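You operate a simulated robot arm through the tools that you are given. There is no shell and no other tool.

You are at the controls of a simulated robot arm. One attempt, no reset.

Task
Wake the tall frame, run the beam up to the white knob and park it again.
Fine: black main switch on, narrow door shut, On, Up till the beam halts, Return; press Off at the end.

The check looks at the end state, three seconds after you hand in, the way a careful person would. Anything else that was tipped, shoved, dropped, spilled or broken makes it a failure.

Robot
A 7-joint arm with a two-finger parallel gripper, fixed in place. Base frame: the origin is on the floor under the middle of its stand, x ahead of it, y to its left, z up. Lengths are in mm, angles in rad, forces in N, time in s.
It reaches about 1247 mm from its shoulder. Its first joint turns from -2.304 to 2.304 rad. Payload 3.91 kg.
The tool frame sits at the grasp point between the pads (the TCP): z along the fingers, y along the line on which they close. The tips reach 30 mm beyond it. The gripper opens to 110 mm. The fingers are 20 mm wide and 10 mm thick; the gripper's body (48 by 112 mm) begins 55 mm behind the TCP.
Orientation is that of the tool frame in the base frame, as a unit quaternion [x, y, z, w]. With the fingers straight down and closing along the base's y, the tool's x points along the base's -x, its y along +y and its z along -z.

Tools
- The arm moves only by the tool arm_command. Its argument "targets" is a list of rows, each an object (a shift or turn left out is 0, a gripper value left out holds the last) with "delta_pos": the shift along the tool's x, y, z in units of 300 mm (1.0 is 300 mm), a list of three; "angular": the turn, a rotation vector about the tool's x, y, z in units of 45 degrees (1.0 is 45 degrees), a list of three; "hand": the finger opening in mm, from 0 to 110. In form: [{"delta_pos": [tx, ty, tz], "angular": [ax, ay, az], "hand": hand}, ...]. A call has 1 to 20 rows; each row is the pose to reach, as a shift and turn from the pose commanded when the call began, along the tool's axes at that moment. A call with a number of a shift or a turn outside -1 to 1 is refused whole. Rows are played at 5 a second. More than 50 mm and 0.15 rad between two rows, or a gripper value outside its range, and nothing of the call is played. Where a pose cannot be reached the arm comes as near as it can. A force on the tool above 40 N (or 10 N above the force at the start of the call, whichever is more), or a blocked arm, ends the call early, and 0.2 s more pass. Each finger travels about 108 mm/s and halts on what it meets, pressing with about 44 N; the grip force reading is that of the motor and also rises with nothing between the fingers. The clock runs only during rows and for 0.2 s after the last one: add rows that repeat a pose to give the fingers time. It gives the time, the measured TCP pose, the force on the tool (base axes), the opening and the grip force at its end, in the units of the frame above (readings bear some noise), with the torque about the TCP (base axes, N m) and any sound that the robot's microphone picked up.
- Cameras (640 x 400 px; columns grow to the right, rows downward): "scene" is fixed at [59.3, -653, 1369.1]; the picture's right is [0.75, -0.67, 0.00], its down [-0.08, -0.09, -0.99] and it looks along [0.66, 0.74, -0.12] (base axes); focal length 253 px, centre (320, 200). "wrist" rides on the gripper at [72, 17, -103] in the tool frame; the picture's right is [-0.23, 0.97, 0.00], its down [-0.76, -0.18, -0.62] and it looks along [-0.61, -0.14, 0.78] (tool axes); focal length 222 px, centre (320, 200). There is no depth. A picture from a camera that has moved, and an enlarged one, comes with that camera's place and axes in the base frame and with its lens. The place of the scene camera against the robot may be out by one fixed shift of up to 12 mm in any direction.
- grab_frame(camera): a new picture of that camera. No time passes.
- zoom(camera, box): a new picture of the part [left, top, right, bottom] of that camera's present view, enlarged. No time passes.
- finish_job(): hands the job in; it is judged then, once.

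Places have to be worked out from the pictures, the camera data and where the tool is seen. Open the gripper and draw the arm clear of the work before you hand the job in, unless the task says otherwise.

The tools are called after "Request:" as name(argument=value, ...) on one line, values as JSON. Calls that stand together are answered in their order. arm_command: Moves the arm, as the interface text tells. Its arguments: {"type":"object","properties":{"targets":{"type":"array","items":{"type":"object","properties":{"delta_pos":{"type":"array","items":{"type":"number"}},"angular":{"type":"array","items":{"type":"number"}},"hand":{"type":"number"}}}}},"required":["targets"]} The other tools are called the same way: grab_frame (camera) takes a picture; zoom (camera, box) takes an enlarged picture of a part of a camera's view; finish_job () hands the job in.

At the start:

```text
time_s: 0.0
ee_pos: [509.9, 144.9, 1623.8]
ee_rot: [0.0, 1.0, 0.0, 0.0]
ft_force: [0.4, 0.3, -0.6]
torque: [0.01, 0.01, 0.0]
opening: 110.0
grasp_force: 0.1
```

scene: 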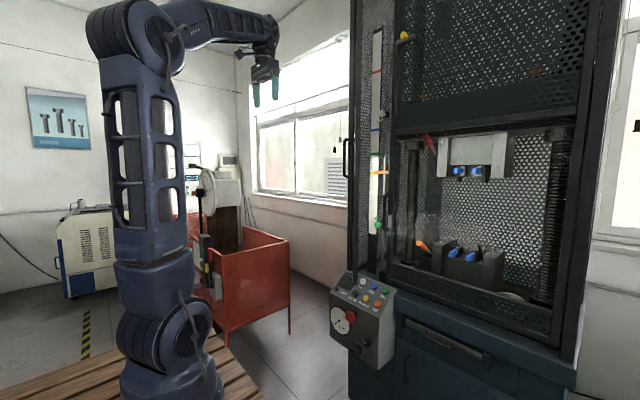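
wrist: 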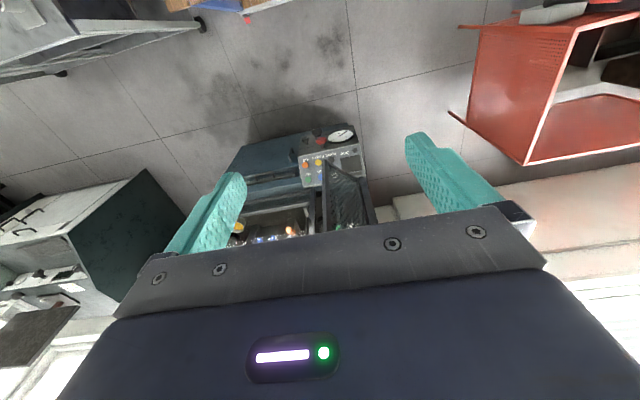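

I start by looking closer at the control panel and the frame in the scene camera.

Request:
zoom(camera="scene", box=[320, 260, 420, 380])

Request:
zoom(camera="scene", box=[340, 0, 600, 200])

Request:
zoom(camera="scene", box=[340, 110, 600, 310])

Request:
zoom(camera="wrist", box=[220, 110, 420, 250])

```text
3.33 times, centred on (370, 320) of scene
camera zoom: at [59.3, -653.0, 1369.1], right [0.75, -0.67, 0.0], down [-0.08, -0.09, -0.99], along [0.66, 0.74, -0.12], focal length 842 px, centre (153, -200)
```

zoom: 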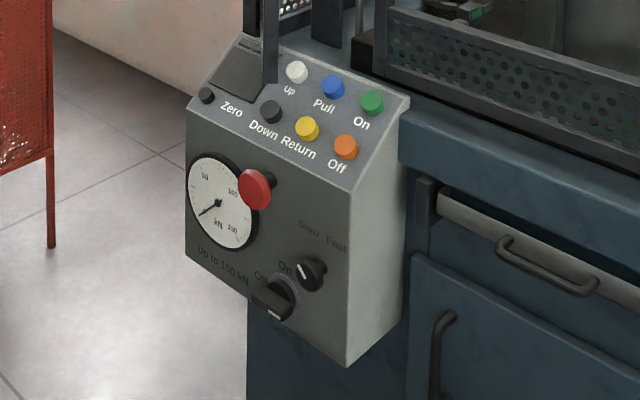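

```text
2.00 times, centred on (470, 100) of scene
camera zoom: at [59.3, -653.0, 1369.1], right [0.75, -0.67, 0.0], down [-0.08, -0.09, -0.99], along [0.66, 0.74, -0.12], focal length 505 px, centre (20, 400)
```

zoom: 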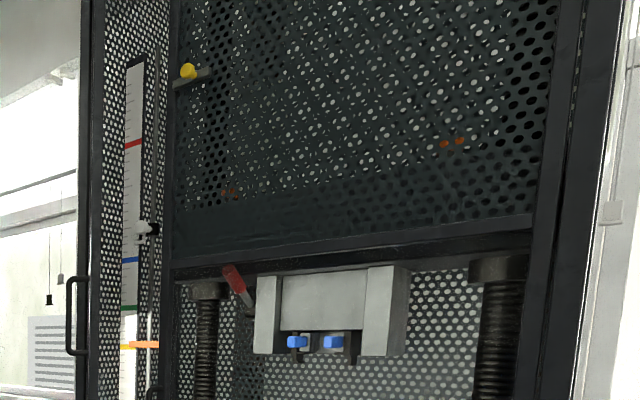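

```text
2.00 times, centred on (470, 210) of scene
camera zoom: at [59.3, -653.0, 1369.1], right [0.75, -0.67, 0.0], down [-0.08, -0.09, -0.99], along [0.66, 0.74, -0.12], focal length 505 px, centre (20, 180)
```

zoom: 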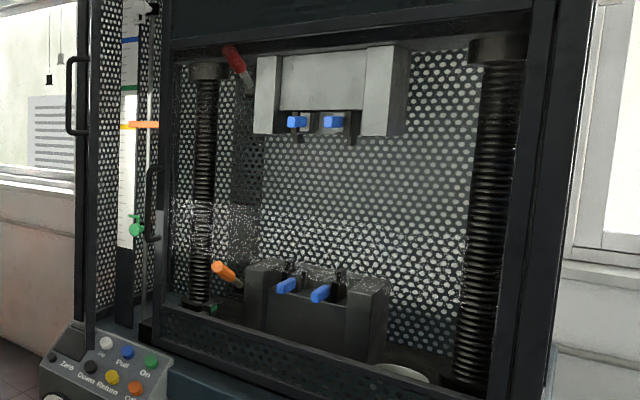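

```text
2.86 times, centred on (320, 180) of wrist
camera zoom: at [438.3, 162.0, 1726.5], right [0.23, 0.97, 0.0], down [0.76, -0.18, 0.62], along [0.61, -0.14, -0.78], focal length 635 px, centre (320, 257)
```

zoom: 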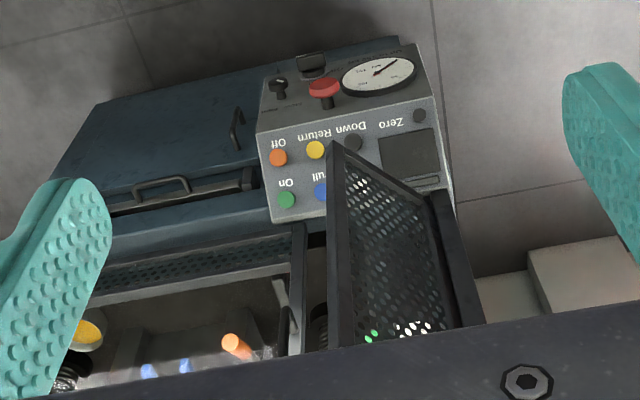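

The machine faces the robot; I place the On button near [1022,-30,810], the main switch near [902,42,537], and the narrow door ajar, hinged around [1060,225] with its free edge near [929,75]. I'll move down and a bit forward, keeping clear of the door, to look closer.

Request:
arm_command(targets=[{"delta_pos": [-0.04, 0, 0.125]}, {"delta_pos": [-0.08, 0, 0.25]}, {"delta_pos": [-0.12, 0, 0.375]}, {"delta_pos": [-0.16, 0, 0.5]}, {"delta_pos": [-0.2, 0, 0.625]}, {"delta_pos": [-0.24, 0, 0.75]}, {"delta_pos": [-0.28, 0, 0.875]}, {"delta_pos": [-0.32, 0, 1.0]}])

```text
time_s: 1.8
ee_pos: [608.7, 145.1, 1324.3]
ee_rot: [0.0, 1.0, -0.001, 0.001]
ft_force: [-0.8, 1.4, 0.0]
torque: [-0.04, -0.04, 0.03]
opening: 110.0
grasp_force: 0.0
```

The move went as commanded. I take pictures from here before going lower.

Request:
grab_frame(camera="wrist")

Request:
grab_frame(camera="scene")

```text
taken
camera wrist: at [535.5, 162.1, 1427.3], right [0.23, 0.97, 0.0], down [0.76, -0.18, 0.62], along [0.61, -0.14, -0.78], focal length 222 px, centre (320, 200)
```

wrist: 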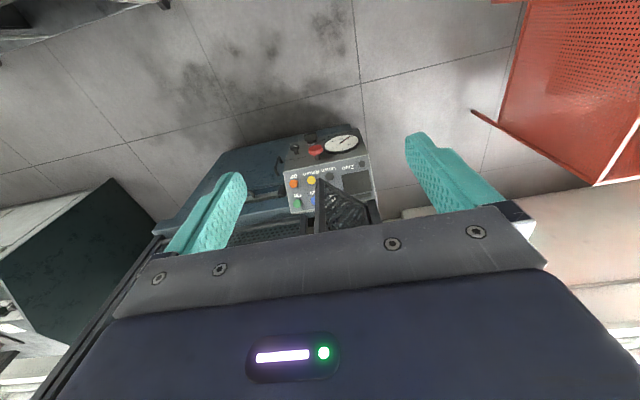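

```text
taken
```

scene: 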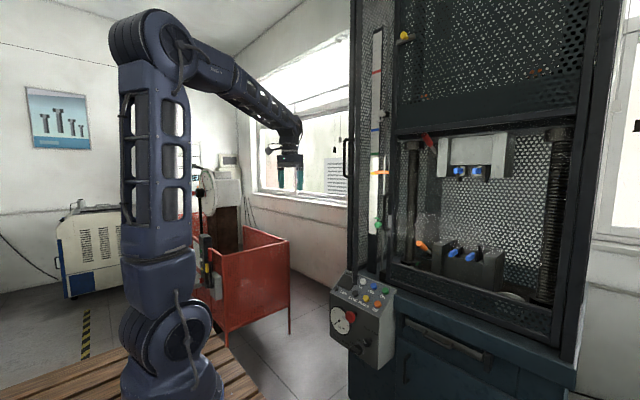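

The arm and readings are normal, and the clear part of the wrist view is its upper half. I'll descend with a small shift toward y=90, staying at x≈640, then tilt forward to face the panel.

Request:
arm_command(targets=[{"delta_pos": [0, -0.02, 0.14]}, {"delta_pos": [0, -0.04, 0.28]}, {"delta_pos": [0, -0.07, 0.42]}, {"delta_pos": [0, -0.1, 0.57]}, {"delta_pos": [0, -0.12, 0.71]}, {"delta_pos": [0, -0.15, 0.85]}, {"delta_pos": [0, -0.18, 1.0]}])

```text
time_s: 3.4
ee_pos: [605.9, 89.3, 1020.3]
ee_rot: [0.0, 1.0, 0.0, 0.001]
ft_force: [-0.8, -0.9, 0.2]
torque: [0.04, -0.04, 0.0]
opening: 110.0
grasp_force: 0.1
```

At z≈1020 with clear space. Now I tilt the tool 45° forward while lowering another ~250 mm so the camera looks level at the panel.

Request:
arm_command(targets=[{"delta_pos": [0, 0, 0.12], "angular": [0, -0.17, 0]}, {"delta_pos": [0, 0, 0.24], "angular": [0, -0.34, 0]}, {"delta_pos": [0, 0, 0.36], "angular": [0, -0.5, 0]}, {"delta_pos": [0, 0, 0.48], "angular": [0, -0.67, 0]}, {"delta_pos": [0, 0, 0.6], "angular": [0, -0.84, 0]}, {"delta_pos": [0, 0, 0.72], "angular": [0, -1.0, 0]}, {"delta_pos": [0, 0, 0.85], "angular": [0, -1.0, 0]}])

Request:
grab_frame(camera="wrist")

Request:
grab_frame(camera="scene")

```text
time_s: 5.0
ee_pos: [609.0, 90.6, 769.9]
ee_rot: [0.0, 0.924, 0.0, 0.383]
ft_force: [-0.9, 0.5, -0.1]
torque: [-0.02, 0.01, -0.04]
opening: 110.1
grasp_force: 0.1
out of reach, approached as far as the arm can: row 6
```

```text
taken
camera wrist: at [484.2, 108.6, 791.0], right [0.16, 0.97, 0.16], down [0.1, -0.18, 0.98], along [0.98, -0.14, -0.12], focal length 222 px, centre (320, 200)
```

wrist: 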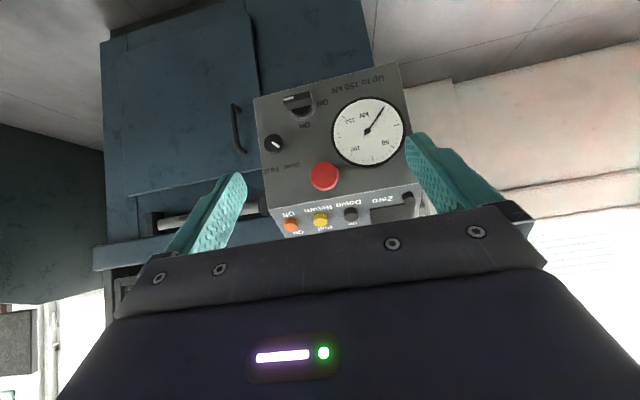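

```text
taken
```

scene: 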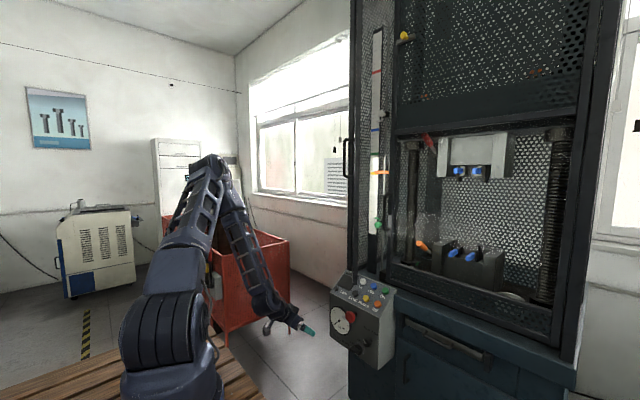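

The camera now looks level at the panel (upside down). I zoom on the panel to read the switch.

Request:
zoom(camera="wrist", box=[240, 60, 430, 180])

Request:
zoom(camera="wrist", box=[255, 80, 335, 130])

Request:
zoom(camera="wrist", box=[260, 170, 430, 250])

```text
3.33 times, centred on (335, 120) of wrist
camera zoom: at [484.2, 108.6, 791.0], right [0.16, 0.97, 0.16], down [0.1, -0.18, 0.98], along [0.98, -0.14, -0.12], focal length 740 px, centre (270, 467)
```

zoom: 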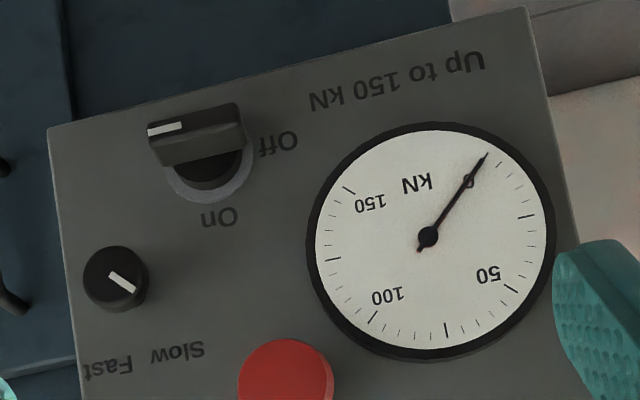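

```text
8.00 times, centred on (295, 105) of wrist
camera zoom: at [484.2, 108.6, 791.0], right [0.16, 0.97, 0.16], down [0.1, -0.18, 0.98], along [0.98, -0.14, -0.12], focal length 1777 px, centre (520, 960)
```

zoom: 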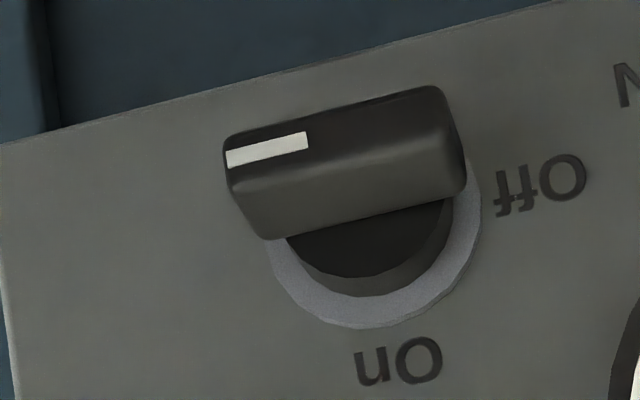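

```text
3.76 times, centred on (345, 210) of wrist
camera zoom: at [484.2, 108.6, 791.0], right [0.16, 0.97, 0.16], down [0.1, -0.18, 0.98], along [0.98, -0.14, -0.12], focal length 836 px, centre (226, 162)
```

zoom: 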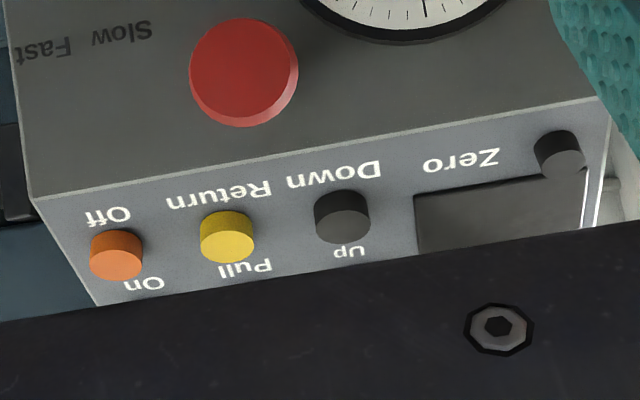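

From two wrist views I triangulate: switch bar front-top edge at about (872, 42, 547), horizontal, ~60 mm long and ~14 mm thick; red mushroom face at (871, 68, 701); Off button top at (949, -31, 771). I next bring the tool to horizontal, in front of and below the mushroom at x≈740, z≈640.

Request:
arm_command(targets=[{"delta_pos": [0, -0.03, 0.1], "angular": [0, -0.15, 0]}, {"delta_pos": [0, -0.06, 0.2], "angular": [0, -0.3, 0]}, {"delta_pos": [0, -0.09, 0.3], "angular": [0, -0.45, 0]}, {"delta_pos": [0, -0.12, 0.4], "angular": [0, -0.6, 0]}, {"delta_pos": [0, -0.14, 0.5], "angular": [0, -0.75, 0]}, {"delta_pos": [0, -0.163, 0.6], "angular": [0, -0.9, 0]}, {"delta_pos": [0, -0.163, 0.615], "angular": [0, -1.0, 0]}])

Request:
grab_frame(camera="wrist")

```text
time_s: 6.6
ee_pos: [737.7, 41.3, 637.8]
ee_rot: [0.0, 0.707, 0.0, 0.707]
ft_force: [-0.1, 0.4, -0.3]
torque: [0.02, 0.0, 0.0]
opening: 109.8
grasp_force: 0.1
```

```text
taken
camera wrist: at [634.4, 59.2, 565.5], right [0.0, 0.97, 0.23], down [-0.62, -0.18, 0.76], along [0.78, -0.14, 0.61], focal length 222 px, centre (320, 200)
```

wrist: 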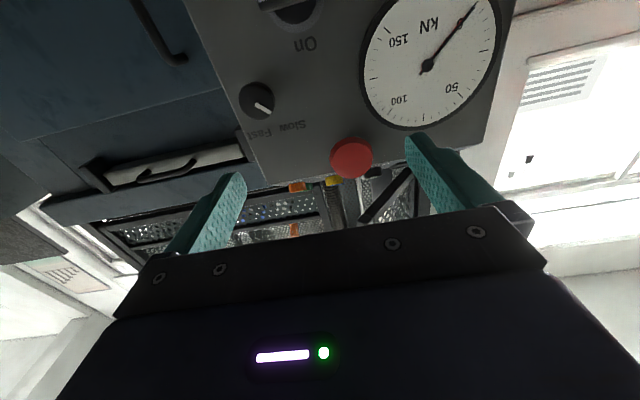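

Tool is level and the switch lies just below/ahead. I lower to z≈540 and start rolling the gripper so that it closes vertically across the horizontal bar.

Request:
arm_command(targets=[{"delta_pos": [0.06, 0, 0.01], "angular": [0, 0, 0.17]}, {"delta_pos": [0.12, 0, 0.02], "angular": [0, 0, 0.34]}, {"delta_pos": [0.18, 0, 0.03], "angular": [0, 0, 0.51]}, {"delta_pos": [0.24, 0, 0.04], "angular": [0, 0, 0.68]}, {"delta_pos": [0.3, 0, 0.05], "angular": [0, 0, 0.84]}, {"delta_pos": [0.327, 0, 0.07], "angular": [0, 0, 1.0]}])

Request:
arm_command(targets=[{"angular": [0, 0, 0.17]}, {"angular": [0, 0, 0.34]}, {"angular": [0, 0, 0.51]}, {"angular": [0, 0, 0.68]}, {"angular": [0, 0, 0.84]}, {"angular": [0, 0, 1.0]}])

Request:
grab_frame(camera="wrist")

Request:
grab_frame(camera="scene")

```text
time_s: 8.0
ee_pos: [758.4, 43.0, 540.6]
ee_rot: [0.271, 0.653, 0.272, 0.653]
ft_force: [0.1, -0.5, -0.4]
torque: [-0.01, 0.01, 0.02]
opening: 109.7
grasp_force: 0.1
```

```text
time_s: 9.4
ee_pos: [758.9, 41.9, 540.2]
ee_rot: [0.5, 0.5, 0.501, 0.5]
ft_force: [0.1, -0.1, -0.4]
torque: [0.03, 0.02, -0.04]
opening: 110.3
grasp_force: 0.0
```

```text
taken
camera wrist: at [655.0, 114.5, 557.2], right [0.0, -0.23, 0.97], down [-0.62, -0.76, -0.18], along [0.78, -0.61, -0.14], focal length 222 px, centre (320, 200)
```

wrist: 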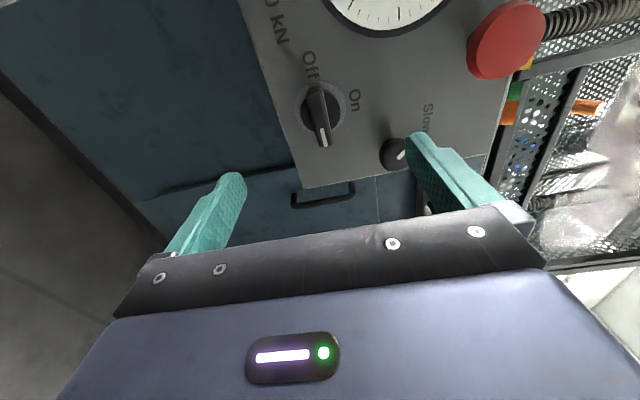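

```text
taken
```

scene: 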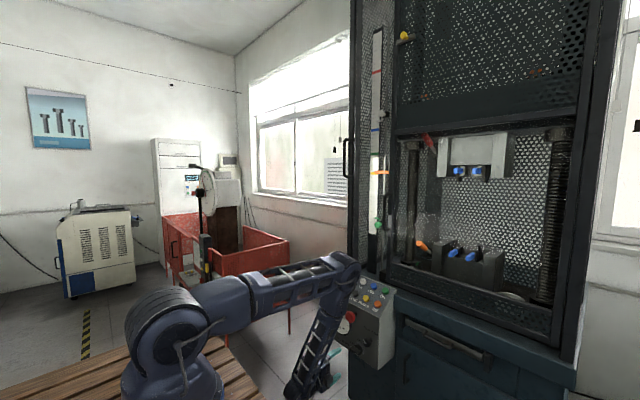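

The tool axis should pierce x=872 at pixel (320,121), which falls on the bar. I zoom to check the alignment and the bar depth before approaching.

Request:
zoom(camera="wrist", box=[270, 60, 370, 160])

Request:
zoom(camera="scene", box=[280, 230, 420, 400])

```text
4.00 times, centred on (320, 110) of wrist
camera zoom: at [655.0, 114.5, 557.2], right [0.0, -0.23, 0.97], down [-0.62, -0.76, -0.18], along [0.78, -0.61, -0.14], focal length 888 px, centre (320, 560)
```

zoom: 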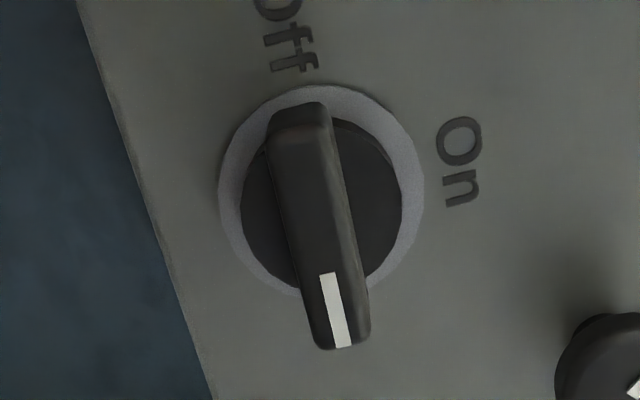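

```text
2.35 times, centred on (350, 315) of scene
camera zoom: at [59.3, -653.0, 1369.1], right [0.75, -0.67, 0.0], down [-0.08, -0.09, -0.99], along [0.66, 0.74, -0.12], focal length 594 px, centre (249, -71)
```

zoom: 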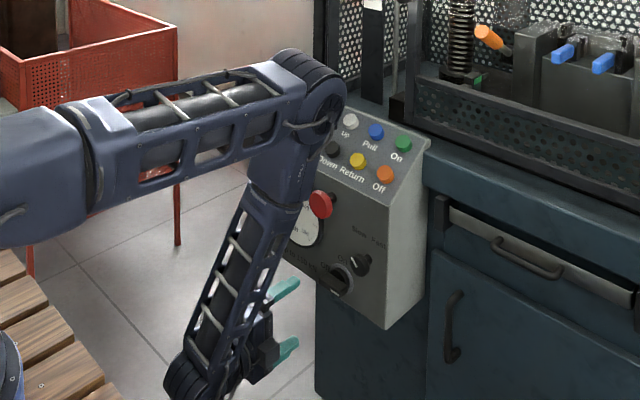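

The bar centre is at y≈44, z≈539, in line with the tool. I narrow the opening to 46 mm and advance ~100 mm so the tips straddle the bar.

Request:
arm_command(targets=[{"delta_pos": [0.003, -0.002, 0.05], "hand": 46}, {"delta_pos": [0.005, -0.004, 0.12], "hand": 46}, {"delta_pos": [0.005, -0.004, 0.2], "hand": 46}, {"delta_pos": [0.005, -0.004, 0.27], "hand": 46}, {"delta_pos": [0.005, -0.004, 0.337], "hand": 46}, {"delta_pos": [0.005, -0.004, 0.337], "hand": 46}])

Request:
grab_frame(camera="wrist")

Request:
zoom(camera="scene", box=[280, 230, 420, 400])

```text
time_s: 10.8
ee_pos: [859.9, 44.5, 537.9]
ee_rot: [0.5, 0.5, 0.5, 0.5]
ft_force: [0.5, -0.7, -0.4]
torque: [0.0, -0.02, -0.02]
opening: 46.2
grasp_force: 0.0
```

```text
taken
camera wrist: at [755.5, 117.2, 554.9], right [0.0, -0.23, 0.97], down [-0.62, -0.76, -0.18], along [0.78, -0.61, -0.14], focal length 222 px, centre (320, 200)
```

wrist: 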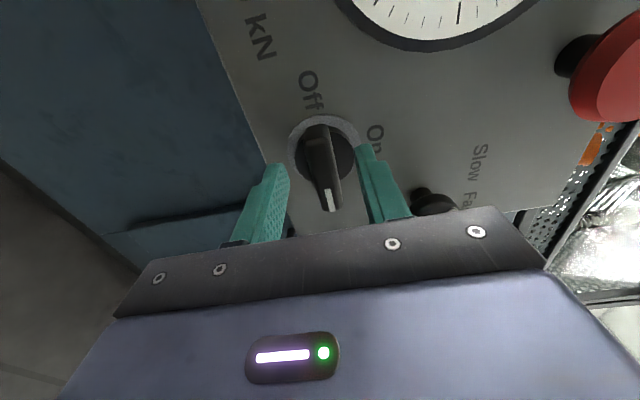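

```text
2.35 times, centred on (350, 315) of scene
camera zoom: at [59.3, -653.0, 1369.1], right [0.75, -0.67, 0.0], down [-0.08, -0.09, -0.99], along [0.66, 0.74, -0.12], focal length 594 px, centre (249, -71)
```

zoom: 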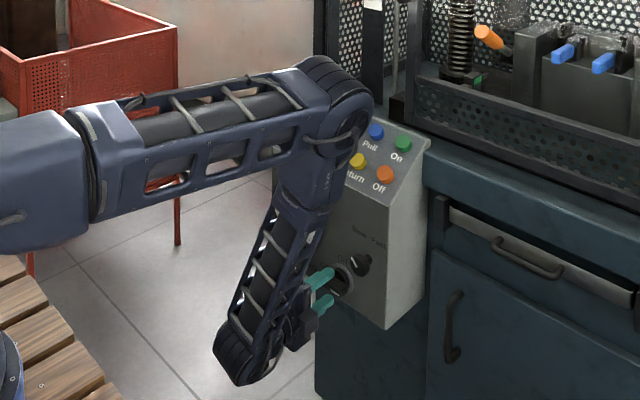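

The tips straddle the bar with no contact force. Now I close the gripper on the bar.

Request:
arm_command(targets=[{"hand": 30}, {"hand": 20}, {"hand": 10}, {"hand": 8}, {"hand": 8}])

Request:
grab_frame(camera="wrist")

```text
time_s: 12.0
ee_pos: [858.8, 44.8, 539.4]
ee_rot: [0.499, 0.5, 0.501, 0.5]
ft_force: [-1.3, -0.7, 20.1]
torque: [-0.16, -0.25, -0.08]
opening: 18.1
grasp_force: 10.3
```

```text
taken
camera wrist: at [755.7, 117.2, 555.8], right [0.0, -0.23, 0.97], down [-0.62, -0.76, -0.18], along [0.78, -0.61, -0.14], focal length 222 px, centre (320, 200)
```

wrist: 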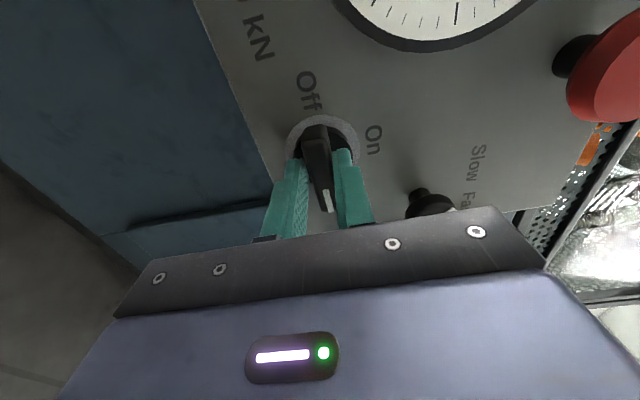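

The bar is gripped at 18 mm; a +20 N z-reading says the bar sits slightly above my axis. I raise 2.5 mm to relieve it and then try a small counter-clockwise turn (white mark toward "On").

Request:
arm_command(targets=[{"delta_pos": [0, 0.004, 0]}, {"delta_pos": [0, 0.008, 0]}, {"delta_pos": [0, 0.008, 0]}])

Request:
arm_command(targets=[{"angular": [0, 0, -0.08]}, {"angular": [0, 0, -0.16]}, {"angular": [0, 0, -0.24]}, {"angular": [0, 0, -0.24]}])

Request:
grab_frame(camera="wrist")

```text
time_s: 12.8
ee_pos: [858.2, 45.2, 541.4]
ee_rot: [0.5, 0.501, 0.5, 0.499]
ft_force: [21.3, 14.3, -5.5]
torque: [0.01, 0.05, -0.54]
opening: 15.7
grasp_force: 44.4
```

```text
time_s: 13.8
ee_pos: [858.9, 45.0, 538.6]
ee_rot: [0.451, 0.545, 0.45, 0.545]
ft_force: [24.6, 12.0, -24.2]
torque: [0.09, 0.33, 0.8]
opening: 16.1
grasp_force: 45.4
```

```text
taken
camera wrist: at [755.6, 118.9, 542.6], right [0.0, -0.04, 1.0], down [-0.62, -0.78, -0.03], along [0.78, -0.62, -0.03], focal length 222 px, centre (320, 200)
```

wrist: 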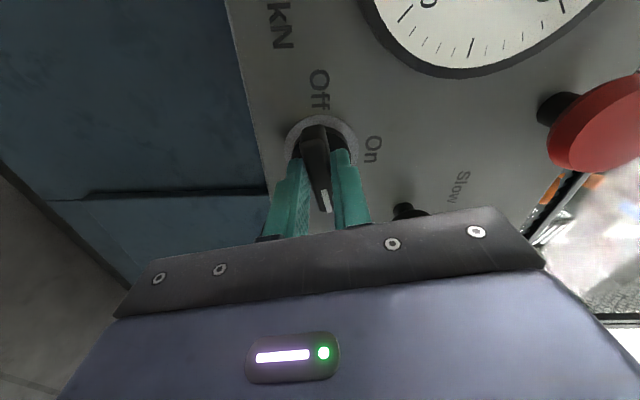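

The turn of ~11° met almost no torque (0.09 N·m) and the bar follows the gripper, so counter-clockwise is free. I relieve the offset forces with small shifts and turn further.

Request:
arm_command(targets=[{"delta_pos": [0.0026, -0.0046, 0.0033], "angular": [0, 0, -0.08]}, {"delta_pos": [0.0026, -0.0046, 0.0033], "angular": [0, 0, -0.16]}, {"delta_pos": [0.0026, -0.0046, 0.0033], "angular": [0, 0, -0.24]}, {"delta_pos": [0.0026, -0.0046, 0.0033], "angular": [0, 0, -0.32]}, {"delta_pos": [0.0026, -0.0046, 0.0033], "angular": [0, 0, -0.4]}, {"delta_pos": [0.0026, -0.0046, 0.0033], "angular": [0, 0, -0.48]}])

Request:
grab_frame(camera="wrist")

```text
time_s: 15.2
ee_pos: [859.3, 43.1, 537.7]
ee_rot: [0.342, 0.621, 0.339, 0.619]
ft_force: [-28.4, -9.4, -19.3]
torque: [0.1, -0.24, -0.71]
opening: 16.0
grasp_force: 45.0
```

```text
taken
camera wrist: at [755.6, 114.3, 513.6], right [0.0, 0.33, 0.94], down [-0.62, -0.74, 0.26], along [0.78, -0.59, 0.2], focal length 222 px, centre (320, 200)
```

wrist: 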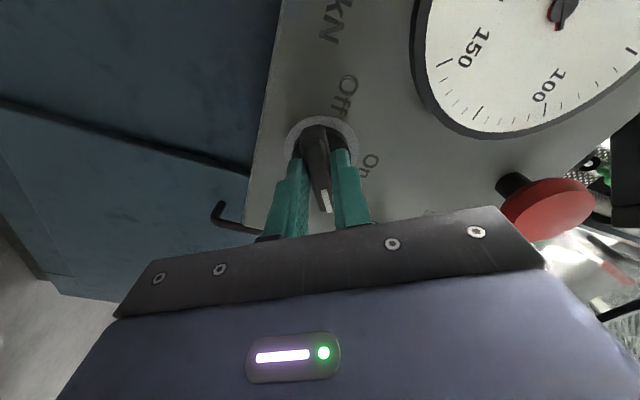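

The knob follows (now ~32° turned), torque about the axis remains ~0.1 N·m. I relieve forces a bit and keep turning.

Request:
arm_command(targets=[{"delta_pos": [0.0007, -0.0035, -0.0017], "angular": [0, 0, -0.08]}, {"delta_pos": [0.0007, -0.0035, -0.0017], "angular": [0, 0, -0.16]}, {"delta_pos": [0.0007, -0.0035, -0.0017], "angular": [0, 0, -0.24]}, {"delta_pos": [0.0007, -0.0035, -0.0017], "angular": [0, 0, -0.32]}, {"delta_pos": [0.0007, -0.0035, -0.0017], "angular": [0, 0, -0.4]}, {"delta_pos": [0.0007, -0.0035, -0.0017], "angular": [0, 0, -0.48]}])

Request:
grab_frame(camera="wrist")

```text
time_s: 16.4
ee_pos: [858.9, 43.5, 536.8]
ee_rot: [0.246, 0.664, 0.244, 0.662]
ft_force: [11.4, 1.2, -12.9]
torque: [-0.02, -0.16, -0.01]
opening: 15.9
grasp_force: 45.5
stopped in row 5: the force on the tool passed its limit at 47 N (the readings are from after the stop); the commanded pose is now the measured one
```

```text
taken
camera wrist: at [755.6, 103.2, 493.2], right [0.0, 0.59, 0.81], down [-0.62, -0.63, 0.47], along [0.78, -0.5, 0.37], focal length 222 px, centre (320, 200)
```

wrist: 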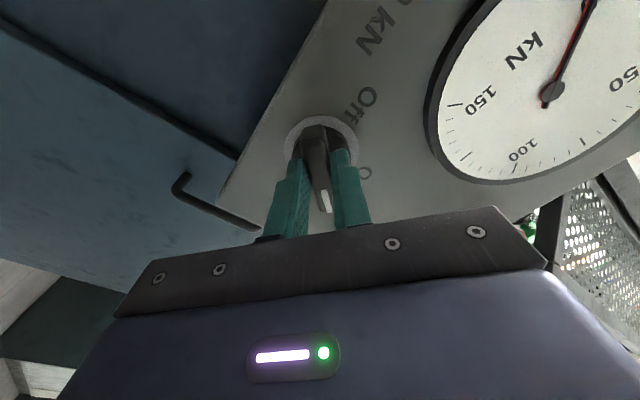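

Stopped at ~49° by side force from a small axis offset; readings fit a knob axis at (y 41.3, z 539.5) with my TCP 3.5 mm off along the bar. I continue the turn following that small circle.

Request:
arm_command(targets=[{"delta_pos": [-0.0001, -0.001, 0], "angular": [0, 0, -0.118]}, {"delta_pos": [-0.0002, -0.0021, 0], "angular": [0, 0, -0.236]}, {"delta_pos": [-0.0005, -0.0031, 0], "angular": [0, 0, -0.347]}, {"delta_pos": [-0.0008, -0.0041, 0], "angular": [0, 0, -0.458]}, {"delta_pos": [-0.0012, -0.005, 0], "angular": [0, 0, -0.569]}, {"delta_pos": [-0.0016, -0.006, 0], "angular": [0, 0, -0.68]}])

Request:
grab_frame(camera="wrist")

```text
time_s: 17.8
ee_pos: [858.9, 40.3, 536.3]
ee_rot: [0.062, 0.706, 0.06, 0.703]
ft_force: [11.7, -7.9, -14.6]
torque: [0.06, 0.72, 0.22]
opening: 15.9
grasp_force: 44.9
```

```text
taken
camera wrist: at [755.5, 70.2, 467.7], right [0.0, 0.92, 0.39], down [-0.62, -0.3, 0.72], along [0.78, -0.25, 0.57], focal length 222 px, centre (320, 200)
```

wrist: 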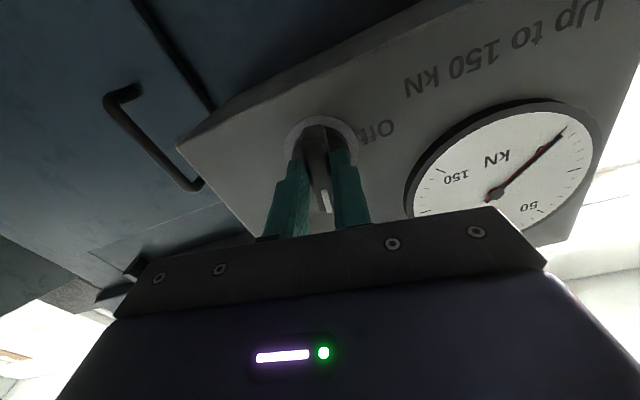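

Knob is ~80° turned with little torque. I complete the last ~10° and look for the end stop.

Request:
arm_command(targets=[{"delta_pos": [0.001, 0, 0], "angular": [0, 0, -0.08]}, {"delta_pos": [0.001, 0, 0], "angular": [0, 0, -0.16]}, {"delta_pos": [0.001, 0, 0], "angular": [0, 0, -0.222]}, {"delta_pos": [0.001, 0, 0], "angular": [0, 0, -0.26]}])

Request:
grab_frame(camera="wrist")

Request:
grab_frame(camera="scene")

```text
time_s: 18.8
ee_pos: [858.3, 40.2, 536.6]
ee_rot: [-0.01, 0.708, -0.012, 0.706]
ft_force: [12.0, -27.1, -16.1]
torque: [1.2, -0.17, -0.14]
opening: 15.9
grasp_force: 45.0
```

```text
taken
camera wrist: at [755.5, 55.1, 463.2], right [0.0, 0.98, 0.2], down [-0.62, -0.15, 0.77], along [0.78, -0.12, 0.61], focal length 222 px, centre (320, 200)
```

wrist: 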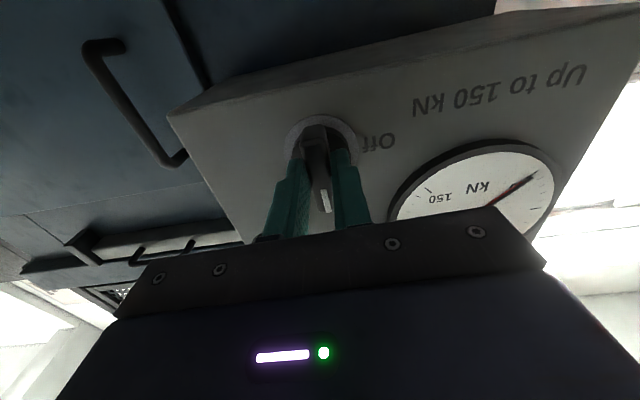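

```text
taken
```

scene: 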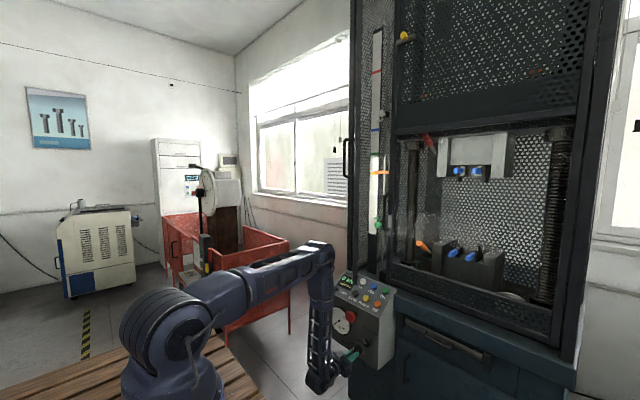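

The panel display lights up green and the torque rises to 1.2 N·m – the switch reached its On stop. I zoom on the panel and then release.

Request:
zoom(camera="scene", box=[320, 260, 420, 380])

Request:
arm_command(targets=[{"hand": 20}, {"hand": 36}, {"hand": 46}, {"hand": 46}])

Request:
grab_frame(camera="wrist")

```text
3.33 times, centred on (370, 320) of scene
camera zoom: at [59.3, -653.0, 1369.1], right [0.75, -0.67, 0.0], down [-0.08, -0.09, -0.99], along [0.66, 0.74, -0.12], focal length 842 px, centre (153, -200)
```

zoom: 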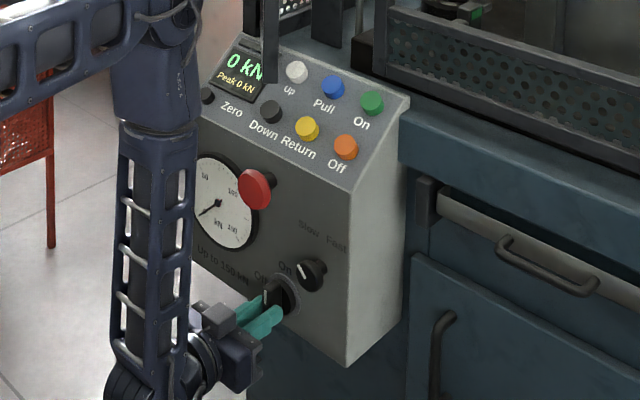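

```text
time_s: 19.8
ee_pos: [858.5, 41.7, 536.1]
ee_rot: [-0.01, 0.708, -0.011, 0.706]
ft_force: [0.5, -0.1, 0.8]
torque: [0.01, 0.01, 0.0]
opening: 46.0
grasp_force: 0.0
```

```text
taken
camera wrist: at [755.2, 56.5, 463.8], right [0.0, 0.98, 0.2], down [-0.62, -0.15, 0.77], along [0.78, -0.12, 0.61], focal length 222 px, centre (320, 200)
```

wrist: 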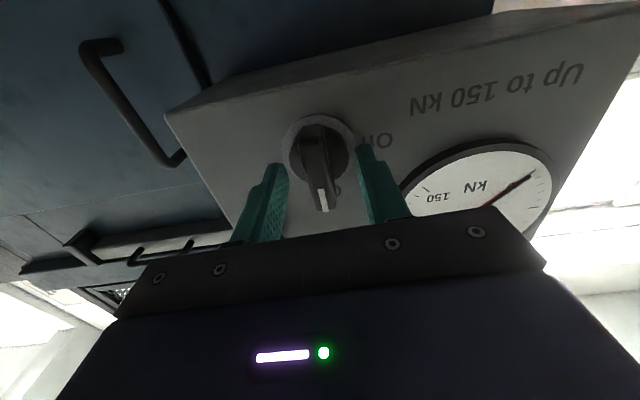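

Switch released cleanly, its mark points to On and the display reads "0 kN". I retreat straight back ~110 mm, then rise and close the fingers.

Request:
arm_command(targets=[{"delta_pos": [0, 0, -0.06], "hand": 46}, {"delta_pos": [0, 0, -0.15], "hand": 46}, {"delta_pos": [0, 0, -0.25], "hand": 46}, {"delta_pos": [0, 0, -0.37], "hand": 40}, {"delta_pos": [-0.12, 0, -0.42], "hand": 20}, {"delta_pos": [-0.27, 0, -0.42], "hand": 0}, {"delta_pos": [-0.42, 0, -0.42], "hand": 0}, {"delta_pos": [-0.57, 0, -0.42], "hand": 0}, {"delta_pos": [-0.72, 0, -0.42], "hand": 0}, {"delta_pos": [-0.87, 0, -0.42], "hand": 0}, {"delta_pos": [-1.0, 0, -0.42], "hand": 0}])

Request:
grab_frame(camera="wrist")

Request:
grab_frame(camera="scene")

```text
time_s: 22.2
ee_pos: [733.7, 50.8, 836.5]
ee_rot: [-0.01, 0.708, -0.013, 0.706]
ft_force: [-0.6, 0.8, 0.2]
torque: [-0.02, -0.04, 0.01]
opening: 0.0
grasp_force: 37.3
```

```text
taken
camera wrist: at [629.6, 65.8, 763.2], right [0.0, 0.98, 0.2], down [-0.62, -0.15, 0.77], along [0.78, -0.12, 0.61], focal length 222 px, centre (320, 200)
```

wrist: 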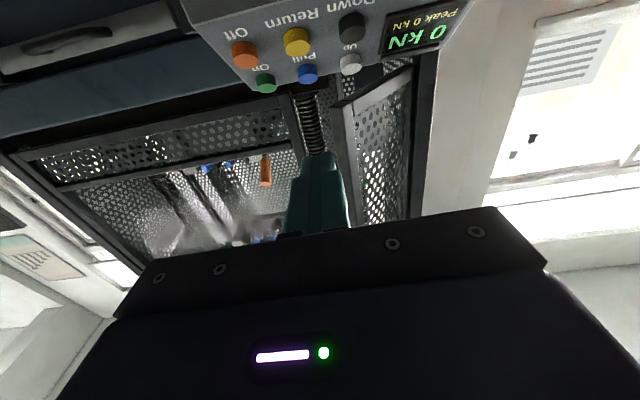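

```text
taken
```

scene: 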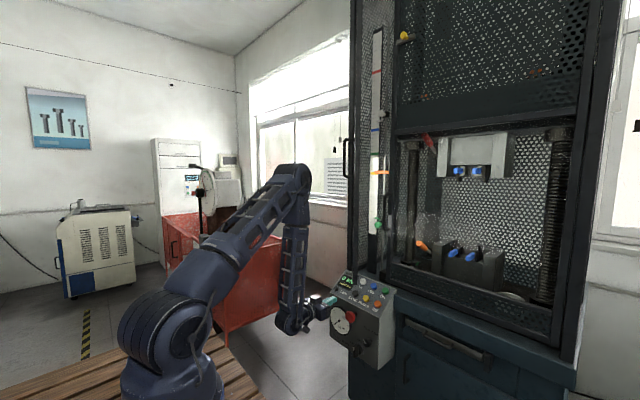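

Clear of the panel. I zoom on the wrist view to locate the door's bottom edge, free edge and the buttons.

Request:
zoom(camera="wrist", box=[200, 0, 480, 175])

Request:
zoom(camera="scene", box=[330, 100, 430, 300])

```text
2.29 times, centred on (340, 88) of wrist
camera zoom: at [629.6, 65.8, 763.2], right [0.0, 0.98, 0.2], down [-0.62, -0.15, 0.77], along [0.78, -0.12, 0.61], focal length 508 px, centre (274, 457)
```

zoom: 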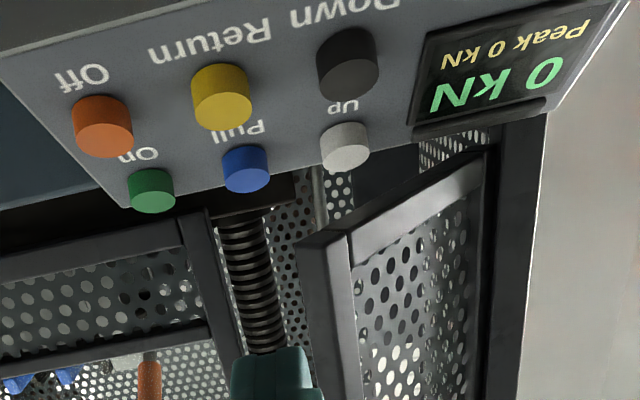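

```text
2.00 times, centred on (380, 200) of scene
camera zoom: at [59.3, -653.0, 1369.1], right [0.75, -0.67, 0.0], down [-0.08, -0.09, -0.99], along [0.66, 0.74, -0.12], focal length 505 px, centre (200, 200)
```

zoom: 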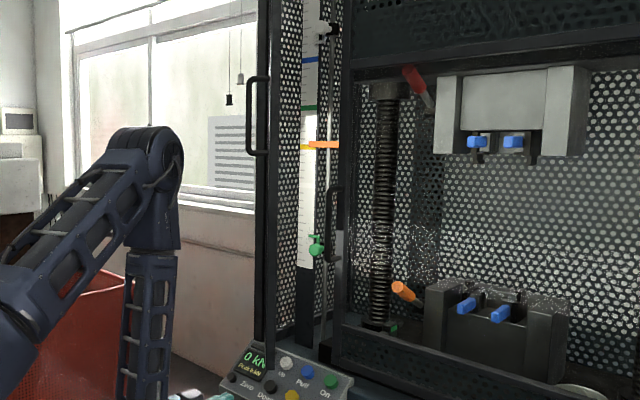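

The door's free bottom corner is near (919,66,844), outer face running to the hinge near (1045,205); its handle is at z 1333–1499 and another handle on the wide door near (1030,-11,1091–1258). I'll go to a pre-push point at about (865,115,960), outside the door's outer face.

Request:
arm_command(targets=[{"delta_pos": [-0.12, 0.05, 0]}, {"delta_pos": [-0.24, 0.1, 0]}, {"delta_pos": [-0.36, 0.15, 0]}, {"delta_pos": [-0.42, 0.2, 0.05]}, {"delta_pos": [-0.42, 0.2, 0.18]}, {"delta_pos": [-0.42, 0.2, 0.31]}, {"delta_pos": [-0.42, 0.2, 0.437]}, {"delta_pos": [-0.42, 0.2, 0.437]}])

Request:
grab_frame(camera="wrist")

Request:
grab_frame(camera="scene")

```text
time_s: 24.0
ee_pos: [866.8, 112.6, 959.4]
ee_rot: [-0.01, 0.708, -0.011, 0.706]
ft_force: [0.3, 0.6, -0.2]
torque: [-0.03, 0.0, 0.01]
opening: 0.0
grasp_force: 37.6
```

```text
taken
camera wrist: at [762.6, 128.2, 888.1], right [0.0, 0.98, 0.2], down [-0.62, -0.15, 0.77], along [0.78, -0.12, 0.61], focal length 222 px, centre (320, 200)
```

wrist: 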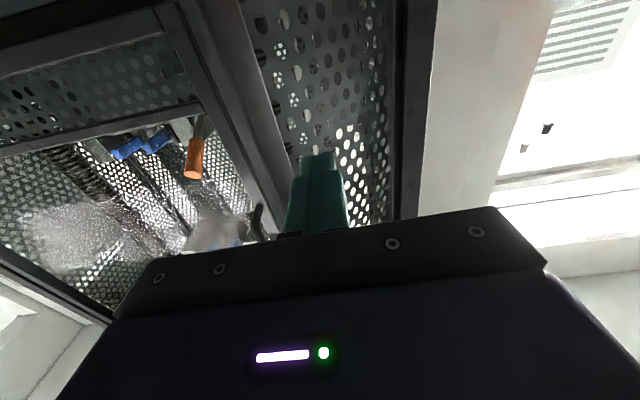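

```text
taken
```

scene: 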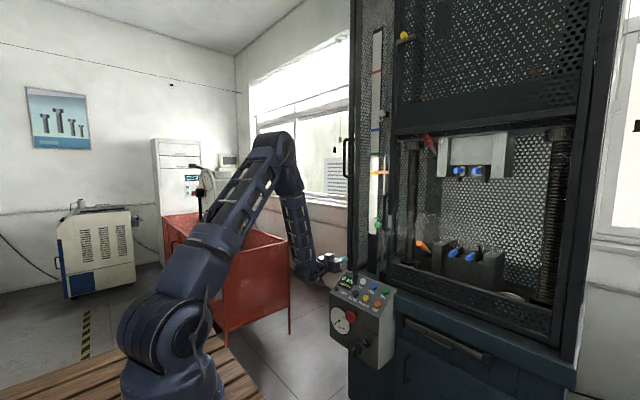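

The tip faces the door's mesh just inboard of the free-edge stile. I push slowly forward with a slight -y drift to act on the stile and swing the door closed.

Request:
arm_command(targets=[{"delta_pos": [0, -0.03, 0.03]}, {"delta_pos": [0, -0.05, 0.06]}, {"delta_pos": [0, -0.06, 0.09]}, {"delta_pos": [0, -0.08, 0.12]}, {"delta_pos": [0, -0.1, 0.15]}, {"delta_pos": [0, -0.115, 0.18]}, {"delta_pos": [0, -0.13, 0.21]}, {"delta_pos": [0, -0.14, 0.24]}, {"delta_pos": [0, -0.15, 0.27]}])

Request:
grab_frame(camera="wrist")

Request:
zoom(camera="scene", box=[330, 100, 430, 300])

```text
time_s: 26.0
ee_pos: [947.1, 69.0, 962.0]
ee_rot: [-0.01, 0.708, -0.011, 0.706]
ft_force: [-1.0, -0.2, 0.5]
torque: [-0.01, -0.03, -0.03]
opening: 0.0
grasp_force: 37.5
```

```text
taken
camera wrist: at [842.7, 83.5, 889.0], right [0.0, 0.98, 0.2], down [-0.62, -0.15, 0.77], along [0.78, -0.12, 0.61], focal length 222 px, centre (320, 200)
```

wrist: 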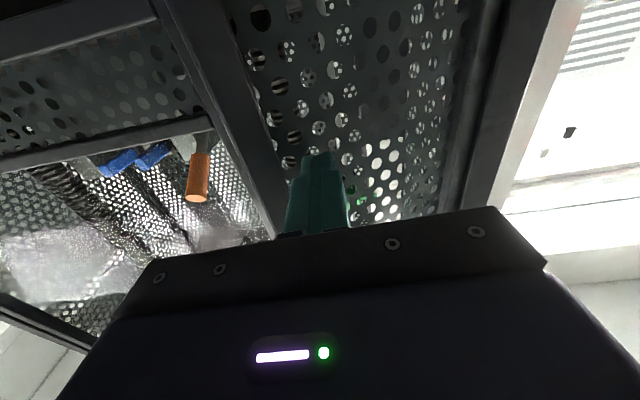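

```text
2.00 times, centred on (380, 200) of scene
camera zoom: at [59.3, -653.0, 1369.1], right [0.75, -0.67, 0.0], down [-0.08, -0.09, -0.99], along [0.66, 0.74, -0.12], focal length 505 px, centre (200, 200)
```

zoom: 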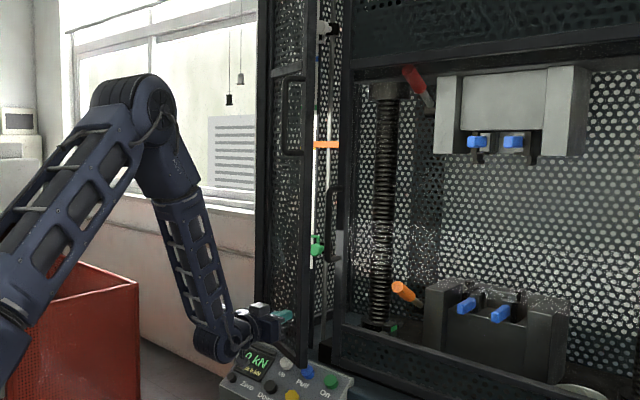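

The door swung partway with negligible resistance. I continue pushing forward until it seats.

Request:
arm_command(targets=[{"delta_pos": [0, -0.01, 0.03]}, {"delta_pos": [0, -0.02, 0.06]}, {"delta_pos": [0, -0.03, 0.09]}, {"delta_pos": [0, -0.04, 0.12]}, {"delta_pos": [0, -0.045, 0.15]}, {"delta_pos": [0, -0.05, 0.175]}, {"delta_pos": [0, -0.05, 0.2]}, {"delta_pos": [0, -0.05, 0.22]}])

Request:
grab_frame(camera="wrist")

Request:
zoom(camera="scene", box=[330, 100, 430, 300])

```text
time_s: 27.8
ee_pos: [1013.8, 55.4, 960.5]
ee_rot: [-0.012, 0.708, -0.01, 0.706]
ft_force: [-3.6, -0.3, 0.6]
torque: [-0.06, -0.04, 0.05]
opening: 0.0
grasp_force: 37.5
```

```text
taken
camera wrist: at [909.3, 69.3, 888.9], right [0.0, 0.98, 0.2], down [-0.62, -0.15, 0.77], along [0.78, -0.12, 0.61], focal length 222 px, centre (320, 200)
```

wrist: 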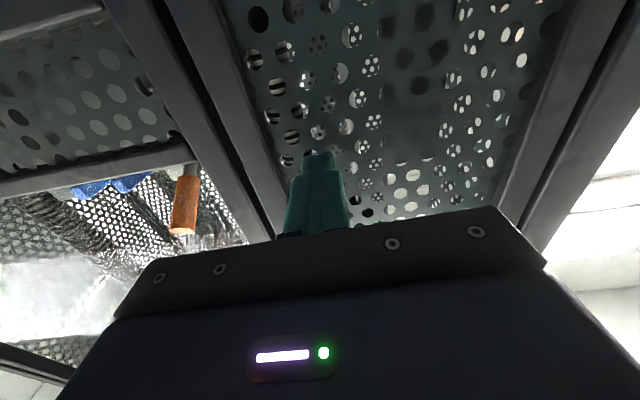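

```text
2.00 times, centred on (380, 200) of scene
camera zoom: at [59.3, -653.0, 1369.1], right [0.75, -0.67, 0.0], down [-0.08, -0.09, -0.99], along [0.66, 0.74, -0.12], focal length 505 px, centre (200, 200)
```

zoom: 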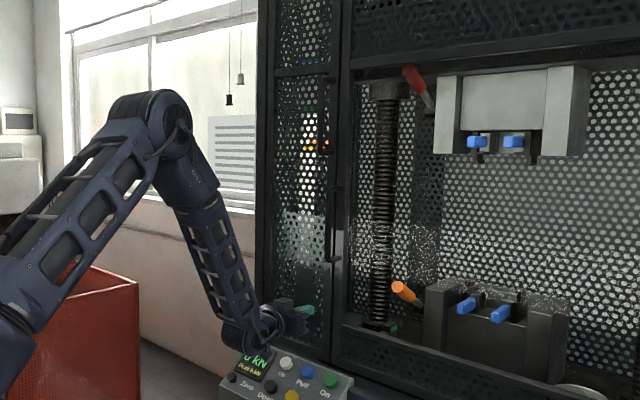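

Nearly closed with only 3.6 N. I push on in small steps until it seats firmly.

Request:
arm_command(targets=[{"delta_pos": [0, 0, 0.012]}, {"delta_pos": [0, 0, 0.024]}, {"delta_pos": [0, 0, 0.036]}, {"delta_pos": [0, 0, 0.048]}, {"delta_pos": [0, 0, 0.06]}, {"delta_pos": [0, 0, 0.07]}])

Request:
grab_frame(camera="wrist")

Request:
zoom(camera="scene", box=[330, 100, 430, 300])

```text
time_s: 28.2
ee_pos: [1013.7, 54.4, 960.7]
ee_rot: [-0.011, 0.708, -0.01, 0.706]
ft_force: [-25.5, -2.3, 11.4]
torque: [0.09, -0.57, -0.04]
opening: 0.0
grasp_force: 37.8
stopped in row 2: the force on the tool passed its limit at 52 N (the readings are from after the stop); the commanded pose is now the measured one
```

```text
taken
camera wrist: at [909.4, 69.3, 888.8], right [0.0, 0.98, 0.2], down [-0.62, -0.15, 0.77], along [0.78, -0.12, 0.61], focal length 222 px, centre (320, 200)
```

wrist: 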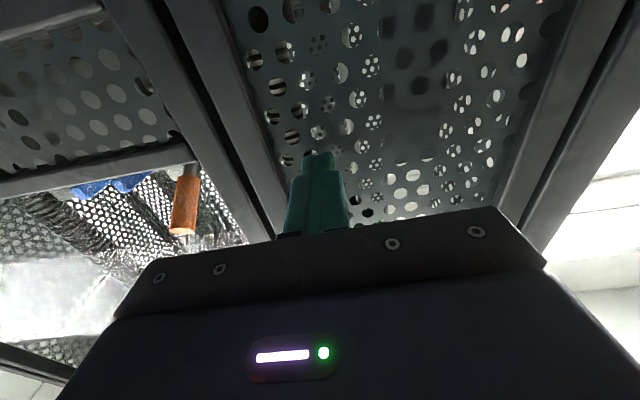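

```text
2.00 times, centred on (380, 200) of scene
camera zoom: at [59.3, -653.0, 1369.1], right [0.75, -0.67, 0.0], down [-0.08, -0.09, -0.99], along [0.66, 0.74, -0.12], focal length 505 px, centre (200, 200)
```

zoom: 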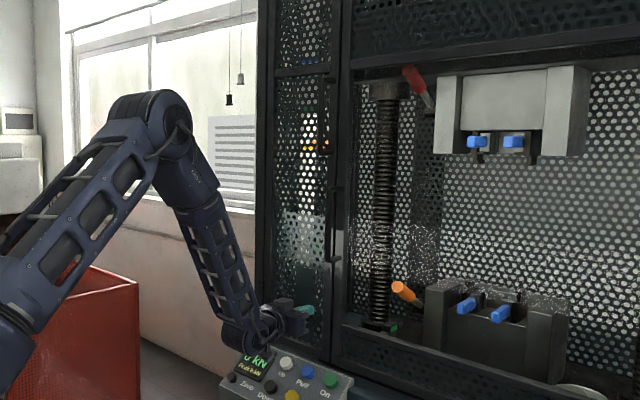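

The door seats hard (stop at 52 N, tip at x≈1044). I back off and check that the door stays shut.

Request:
arm_command(targets=[{"delta_pos": [0, 0, -0.03]}, {"delta_pos": [0, 0, -0.08]}, {"delta_pos": [0, 0, -0.18]}, {"delta_pos": [0, 0, -0.3]}, {"delta_pos": [0, 0, -0.44]}, {"delta_pos": [0, 0, -0.58]}, {"delta_pos": [0, 0, -0.7]}])

Request:
grab_frame(camera="wrist")

Request:
zoom(camera="scene", box=[320, 60, 440, 300])

```text
time_s: 29.8
ee_pos: [804.4, 54.3, 961.2]
ee_rot: [-0.011, 0.709, -0.011, 0.705]
ft_force: [0.4, -0.6, -0.5]
torque: [0.05, -0.02, 0.0]
opening: 0.1
grasp_force: 37.2
```

```text
taken
camera wrist: at [700.9, 69.8, 890.1], right [0.0, 0.98, 0.2], down [-0.62, -0.15, 0.77], along [0.78, -0.12, 0.61], focal length 222 px, centre (320, 200)
```

wrist: 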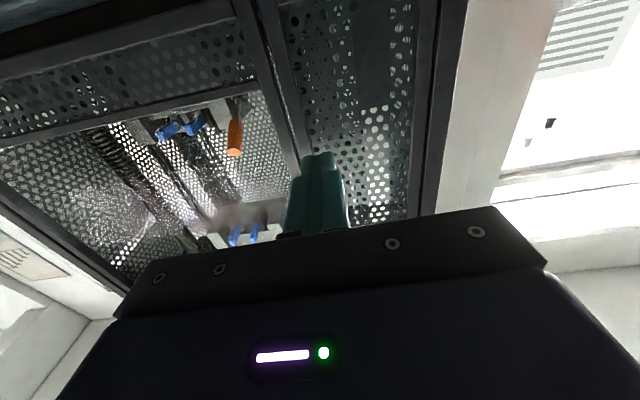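

```text
1.67 times, centred on (380, 180) of scene
camera zoom: at [59.3, -653.0, 1369.1], right [0.75, -0.67, 0.0], down [-0.08, -0.09, -0.99], along [0.66, 0.74, -0.12], focal length 421 px, centre (220, 233)
```

zoom: 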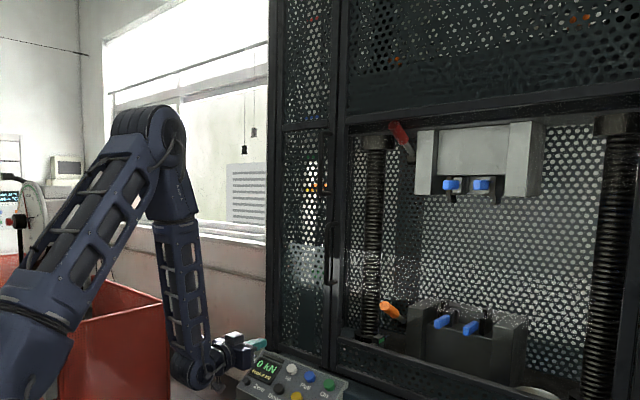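

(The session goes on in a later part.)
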